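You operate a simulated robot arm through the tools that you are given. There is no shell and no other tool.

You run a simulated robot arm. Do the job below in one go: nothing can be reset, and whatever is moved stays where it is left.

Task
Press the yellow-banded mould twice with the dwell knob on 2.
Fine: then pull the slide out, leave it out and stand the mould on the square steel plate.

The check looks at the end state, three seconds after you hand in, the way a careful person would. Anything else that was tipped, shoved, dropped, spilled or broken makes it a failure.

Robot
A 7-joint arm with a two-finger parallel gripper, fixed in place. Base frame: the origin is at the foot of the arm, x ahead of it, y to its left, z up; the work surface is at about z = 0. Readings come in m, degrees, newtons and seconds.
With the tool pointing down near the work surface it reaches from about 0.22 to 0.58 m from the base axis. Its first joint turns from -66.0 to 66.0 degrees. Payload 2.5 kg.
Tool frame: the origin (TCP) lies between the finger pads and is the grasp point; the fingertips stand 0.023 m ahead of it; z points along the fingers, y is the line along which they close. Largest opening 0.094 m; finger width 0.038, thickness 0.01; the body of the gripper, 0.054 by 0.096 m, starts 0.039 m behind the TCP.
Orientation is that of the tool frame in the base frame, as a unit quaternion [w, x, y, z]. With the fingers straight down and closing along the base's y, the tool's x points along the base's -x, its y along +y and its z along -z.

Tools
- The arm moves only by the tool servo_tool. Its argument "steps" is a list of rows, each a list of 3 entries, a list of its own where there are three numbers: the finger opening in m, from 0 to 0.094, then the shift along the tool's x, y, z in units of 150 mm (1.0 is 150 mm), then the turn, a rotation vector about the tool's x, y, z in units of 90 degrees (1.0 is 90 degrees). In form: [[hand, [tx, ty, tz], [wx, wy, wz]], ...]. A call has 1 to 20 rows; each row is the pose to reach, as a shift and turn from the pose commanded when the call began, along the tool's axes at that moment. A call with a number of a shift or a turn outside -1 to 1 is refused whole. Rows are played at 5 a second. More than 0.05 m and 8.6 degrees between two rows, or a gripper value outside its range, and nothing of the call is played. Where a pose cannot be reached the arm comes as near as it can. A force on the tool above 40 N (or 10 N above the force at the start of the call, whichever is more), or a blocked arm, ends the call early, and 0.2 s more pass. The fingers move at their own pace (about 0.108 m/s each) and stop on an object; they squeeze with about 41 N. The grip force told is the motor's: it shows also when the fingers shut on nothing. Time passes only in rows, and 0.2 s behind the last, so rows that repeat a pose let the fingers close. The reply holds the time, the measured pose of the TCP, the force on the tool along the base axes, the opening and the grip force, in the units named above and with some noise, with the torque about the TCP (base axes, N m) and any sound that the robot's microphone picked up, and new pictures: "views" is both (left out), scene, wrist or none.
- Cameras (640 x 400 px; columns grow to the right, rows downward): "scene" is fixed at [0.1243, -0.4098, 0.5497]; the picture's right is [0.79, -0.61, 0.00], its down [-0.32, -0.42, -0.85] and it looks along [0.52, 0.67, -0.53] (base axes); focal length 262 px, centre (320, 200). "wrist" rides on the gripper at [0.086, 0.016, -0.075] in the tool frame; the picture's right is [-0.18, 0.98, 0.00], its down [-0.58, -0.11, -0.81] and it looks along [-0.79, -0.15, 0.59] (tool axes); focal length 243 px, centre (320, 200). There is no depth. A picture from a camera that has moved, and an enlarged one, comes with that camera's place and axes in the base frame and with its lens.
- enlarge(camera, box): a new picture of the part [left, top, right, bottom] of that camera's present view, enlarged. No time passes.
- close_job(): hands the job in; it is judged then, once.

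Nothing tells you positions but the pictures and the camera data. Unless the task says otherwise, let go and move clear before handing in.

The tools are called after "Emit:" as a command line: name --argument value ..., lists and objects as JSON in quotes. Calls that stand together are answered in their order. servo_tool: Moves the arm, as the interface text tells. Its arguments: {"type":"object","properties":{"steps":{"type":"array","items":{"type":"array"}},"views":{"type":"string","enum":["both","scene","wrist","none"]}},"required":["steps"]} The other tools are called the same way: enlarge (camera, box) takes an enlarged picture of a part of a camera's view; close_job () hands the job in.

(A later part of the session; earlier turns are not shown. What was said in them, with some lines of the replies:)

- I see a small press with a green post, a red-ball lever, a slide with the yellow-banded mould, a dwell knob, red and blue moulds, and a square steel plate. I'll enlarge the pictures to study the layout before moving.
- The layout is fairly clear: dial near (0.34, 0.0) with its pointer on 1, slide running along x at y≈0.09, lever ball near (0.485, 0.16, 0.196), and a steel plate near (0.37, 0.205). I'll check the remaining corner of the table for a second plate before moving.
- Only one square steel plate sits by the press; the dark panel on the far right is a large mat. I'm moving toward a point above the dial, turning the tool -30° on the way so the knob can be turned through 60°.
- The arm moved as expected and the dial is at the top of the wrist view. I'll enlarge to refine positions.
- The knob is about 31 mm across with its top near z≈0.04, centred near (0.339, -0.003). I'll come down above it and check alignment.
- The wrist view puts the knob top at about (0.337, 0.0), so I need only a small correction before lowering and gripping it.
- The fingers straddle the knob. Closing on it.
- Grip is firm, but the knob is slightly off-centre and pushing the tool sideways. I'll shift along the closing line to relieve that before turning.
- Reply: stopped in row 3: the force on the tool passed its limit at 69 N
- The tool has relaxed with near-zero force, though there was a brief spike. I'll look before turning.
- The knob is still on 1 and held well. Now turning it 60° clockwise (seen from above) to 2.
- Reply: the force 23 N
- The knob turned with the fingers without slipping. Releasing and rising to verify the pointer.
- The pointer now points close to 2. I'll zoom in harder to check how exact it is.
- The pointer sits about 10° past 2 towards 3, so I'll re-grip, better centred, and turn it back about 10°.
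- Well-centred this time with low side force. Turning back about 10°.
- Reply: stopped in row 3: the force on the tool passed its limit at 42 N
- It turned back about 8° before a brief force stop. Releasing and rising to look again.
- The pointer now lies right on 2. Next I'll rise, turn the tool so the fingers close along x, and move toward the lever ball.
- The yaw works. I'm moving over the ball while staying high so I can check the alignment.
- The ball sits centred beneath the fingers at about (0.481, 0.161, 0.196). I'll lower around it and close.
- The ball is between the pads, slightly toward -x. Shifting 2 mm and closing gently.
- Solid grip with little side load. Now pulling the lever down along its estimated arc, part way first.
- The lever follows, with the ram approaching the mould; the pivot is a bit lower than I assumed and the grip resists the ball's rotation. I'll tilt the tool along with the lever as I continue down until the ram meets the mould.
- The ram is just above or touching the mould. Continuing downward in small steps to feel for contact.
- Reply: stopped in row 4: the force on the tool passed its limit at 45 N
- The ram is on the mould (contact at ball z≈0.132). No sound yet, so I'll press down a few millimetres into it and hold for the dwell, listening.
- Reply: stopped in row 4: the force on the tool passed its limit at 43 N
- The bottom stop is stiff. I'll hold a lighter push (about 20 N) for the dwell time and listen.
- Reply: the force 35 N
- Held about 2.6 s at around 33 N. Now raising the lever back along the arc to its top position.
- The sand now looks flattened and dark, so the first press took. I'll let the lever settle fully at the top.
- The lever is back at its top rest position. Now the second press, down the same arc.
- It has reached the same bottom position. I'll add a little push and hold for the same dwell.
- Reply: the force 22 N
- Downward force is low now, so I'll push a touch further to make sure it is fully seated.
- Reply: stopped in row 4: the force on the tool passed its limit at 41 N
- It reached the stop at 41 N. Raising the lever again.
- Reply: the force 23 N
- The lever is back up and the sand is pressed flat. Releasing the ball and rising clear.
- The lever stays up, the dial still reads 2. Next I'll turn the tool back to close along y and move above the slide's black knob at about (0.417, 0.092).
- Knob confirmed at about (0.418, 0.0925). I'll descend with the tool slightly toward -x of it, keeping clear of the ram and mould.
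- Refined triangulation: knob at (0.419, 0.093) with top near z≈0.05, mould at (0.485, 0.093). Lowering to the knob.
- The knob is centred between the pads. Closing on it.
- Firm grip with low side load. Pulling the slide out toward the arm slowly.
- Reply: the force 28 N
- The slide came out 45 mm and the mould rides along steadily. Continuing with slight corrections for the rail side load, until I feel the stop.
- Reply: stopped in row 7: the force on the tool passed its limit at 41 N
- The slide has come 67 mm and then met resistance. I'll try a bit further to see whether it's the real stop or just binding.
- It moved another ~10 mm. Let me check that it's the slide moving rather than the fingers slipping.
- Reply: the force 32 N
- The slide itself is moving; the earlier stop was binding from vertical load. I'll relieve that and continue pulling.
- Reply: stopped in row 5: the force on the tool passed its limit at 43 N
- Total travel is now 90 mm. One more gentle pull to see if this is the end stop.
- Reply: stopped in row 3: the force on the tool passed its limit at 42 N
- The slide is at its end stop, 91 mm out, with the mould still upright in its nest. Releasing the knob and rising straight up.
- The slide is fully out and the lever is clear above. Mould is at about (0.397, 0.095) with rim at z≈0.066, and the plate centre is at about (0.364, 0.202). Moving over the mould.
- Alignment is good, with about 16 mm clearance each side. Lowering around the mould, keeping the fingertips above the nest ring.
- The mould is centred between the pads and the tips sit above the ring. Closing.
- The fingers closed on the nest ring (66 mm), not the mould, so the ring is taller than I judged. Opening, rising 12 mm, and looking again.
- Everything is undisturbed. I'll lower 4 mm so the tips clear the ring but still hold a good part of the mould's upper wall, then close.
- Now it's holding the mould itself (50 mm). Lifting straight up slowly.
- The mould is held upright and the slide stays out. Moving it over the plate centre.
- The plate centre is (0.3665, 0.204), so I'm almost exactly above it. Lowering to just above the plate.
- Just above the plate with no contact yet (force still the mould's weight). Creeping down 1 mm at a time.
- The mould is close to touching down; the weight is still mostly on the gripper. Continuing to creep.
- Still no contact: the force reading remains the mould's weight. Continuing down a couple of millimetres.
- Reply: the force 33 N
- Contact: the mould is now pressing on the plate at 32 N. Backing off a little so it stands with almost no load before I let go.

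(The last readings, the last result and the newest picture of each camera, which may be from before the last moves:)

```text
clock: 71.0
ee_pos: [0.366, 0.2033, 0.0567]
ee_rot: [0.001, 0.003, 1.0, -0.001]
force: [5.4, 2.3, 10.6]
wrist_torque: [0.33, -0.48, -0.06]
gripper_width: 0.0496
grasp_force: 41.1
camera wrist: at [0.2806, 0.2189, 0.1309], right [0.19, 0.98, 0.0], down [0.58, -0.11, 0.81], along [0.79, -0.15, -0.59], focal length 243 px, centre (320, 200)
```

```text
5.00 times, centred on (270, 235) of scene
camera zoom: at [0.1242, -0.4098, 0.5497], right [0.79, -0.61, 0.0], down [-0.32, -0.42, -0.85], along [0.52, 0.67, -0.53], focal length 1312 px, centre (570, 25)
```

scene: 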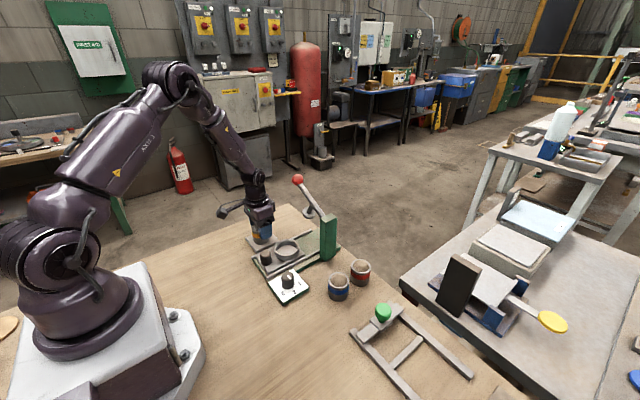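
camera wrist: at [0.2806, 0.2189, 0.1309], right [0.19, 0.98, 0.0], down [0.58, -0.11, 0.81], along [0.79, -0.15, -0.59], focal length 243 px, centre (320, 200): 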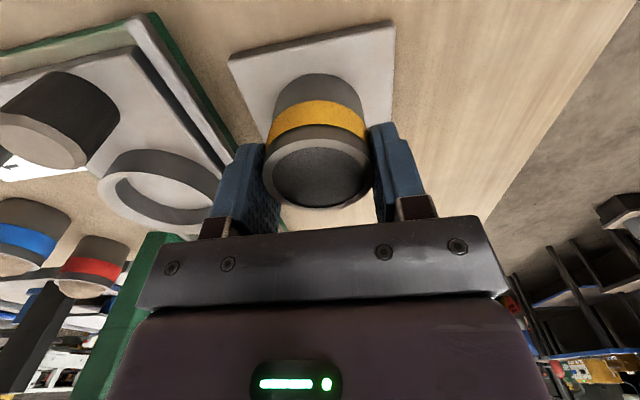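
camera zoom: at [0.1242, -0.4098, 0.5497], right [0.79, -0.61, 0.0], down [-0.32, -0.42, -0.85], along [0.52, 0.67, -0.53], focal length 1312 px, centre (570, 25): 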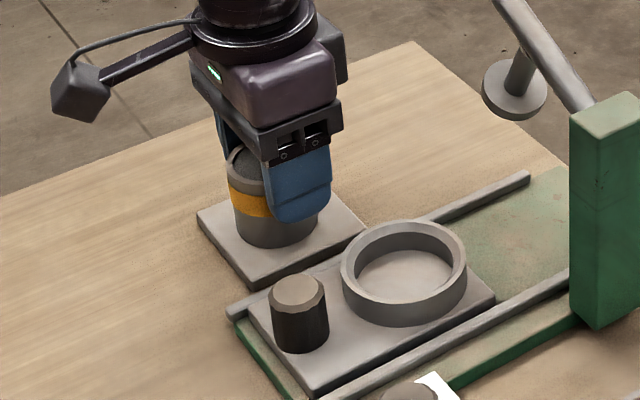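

The mould stands in the middle of the plate. Opening gently and rising straight up.

Emit:
servo_tool --steps '[[0.055, [0, 0, 0], [0, 0, 0]], [0.065, [0, 0, 0], [0, 0, 0]], [0.075, [0, 0, 0], [0, 0, 0]], [0.075, [0, 0, 0], [0, 0, 0]], [0.075, [0, 0, -0.1], [0, 0, 0]], [0.075, [0, 0, -0.3], [0, 0, 0]], [0.075, [0, 0, -0.6], [0, 0, 0]], [0.075, [0, 0, -0.9], [0, 0, 0]], [0.075, [0, 0, -1.0], [0, 0, 0]]]'

Emit:
enlarge --camera "scene" --box '[230, 195, 330, 295]'

Emit:
enlarge --camera "wrist" --box '[120, 0, 440, 200]'

```text
clock: 73.0
ee_pos: [0.3645, 0.2029, 0.2083]
ee_rot: [0.0, 0.002, 1.0, -0.001]
force: [-0.4, -0.5, 1.0]
wrist_torque: [0.02, -0.02, 0.0]
gripper_width: 0.075
grasp_force: 0.1
camera wrist: at [0.2791, 0.2194, 0.2828], right [0.19, 0.98, 0.0], down [0.58, -0.11, 0.81], along [0.79, -0.15, -0.59], focal length 243 px, centre (320, 200)
```

scene: 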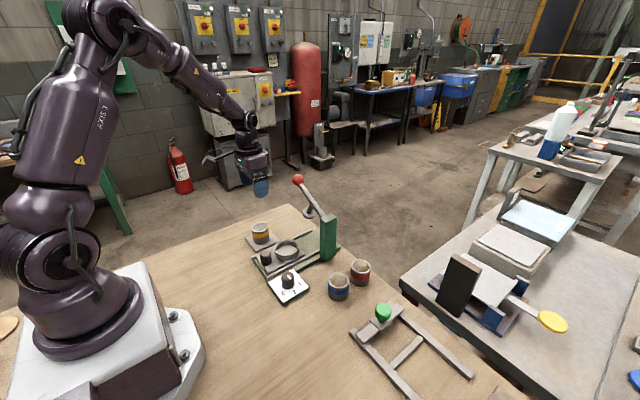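
wrist: 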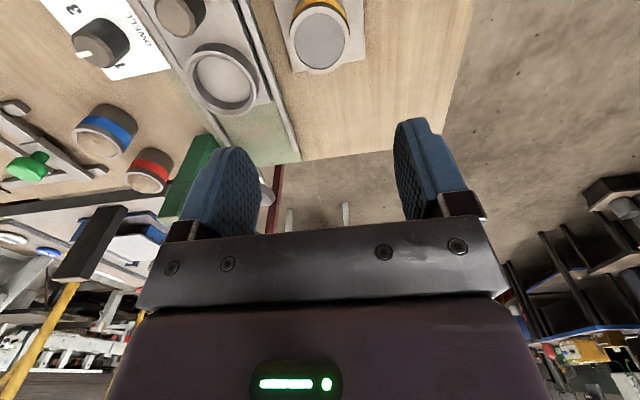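

```text
4.00 times, centred on (280, 245) of scene
camera zoom: at [0.1243, -0.4098, 0.5497], right [0.79, -0.61, 0.0], down [-0.32, -0.42, -0.85], along [0.52, 0.67, -0.53], focal length 1050 px, centre (480, 20)
```

zoom: 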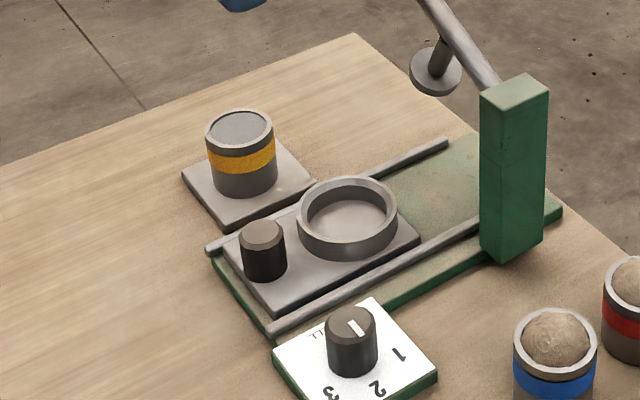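

```text
2.00 times, centred on (280, 100) of wrist
camera zoom: at [0.2791, 0.2194, 0.2828], right [0.19, 0.98, 0.0], down [0.58, -0.11, 0.81], along [0.79, -0.15, -0.59], focal length 485 px, centre (400, 400)
```

zoom: 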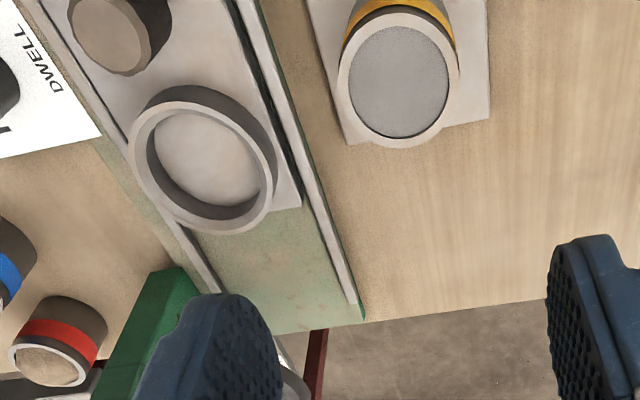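

The mould stands upright in the middle of the square plate. The slide is out and the dial reads 2. The lever is up, the other moulds are untouched, and the arm is clear, so I'm handing in.

Emit:
close_job

```text
The job is handed in.
```

The job is handed in. The yellow-banded mould stands upright in the middle of the square steel plate, and the slide is out at its end stop. The dwell knob points at 2.

- **Presses:** I pulled the lever fully down twice, held it for about three seconds each time, and raised it to the top in between. The sand went flat and grey after the first press and looked the same after the second. No sound or counter confirmed the count, so the two presses rest on the lever movements alone.
- **Dwell knob:** My first turn went about 10° past 2, so I turned it back before pressing.
- **Nest ring:** On the first try at lifting the mould, the fingers closed on the nest ring instead. I opened them, moved up and gripped the mould itself. Neither the slide nor the mould moved.
- **Surroundings:** In the last pictures the red and blue moulds and the green-handled slide look undisturbed. The lever is up and the arm is clear.
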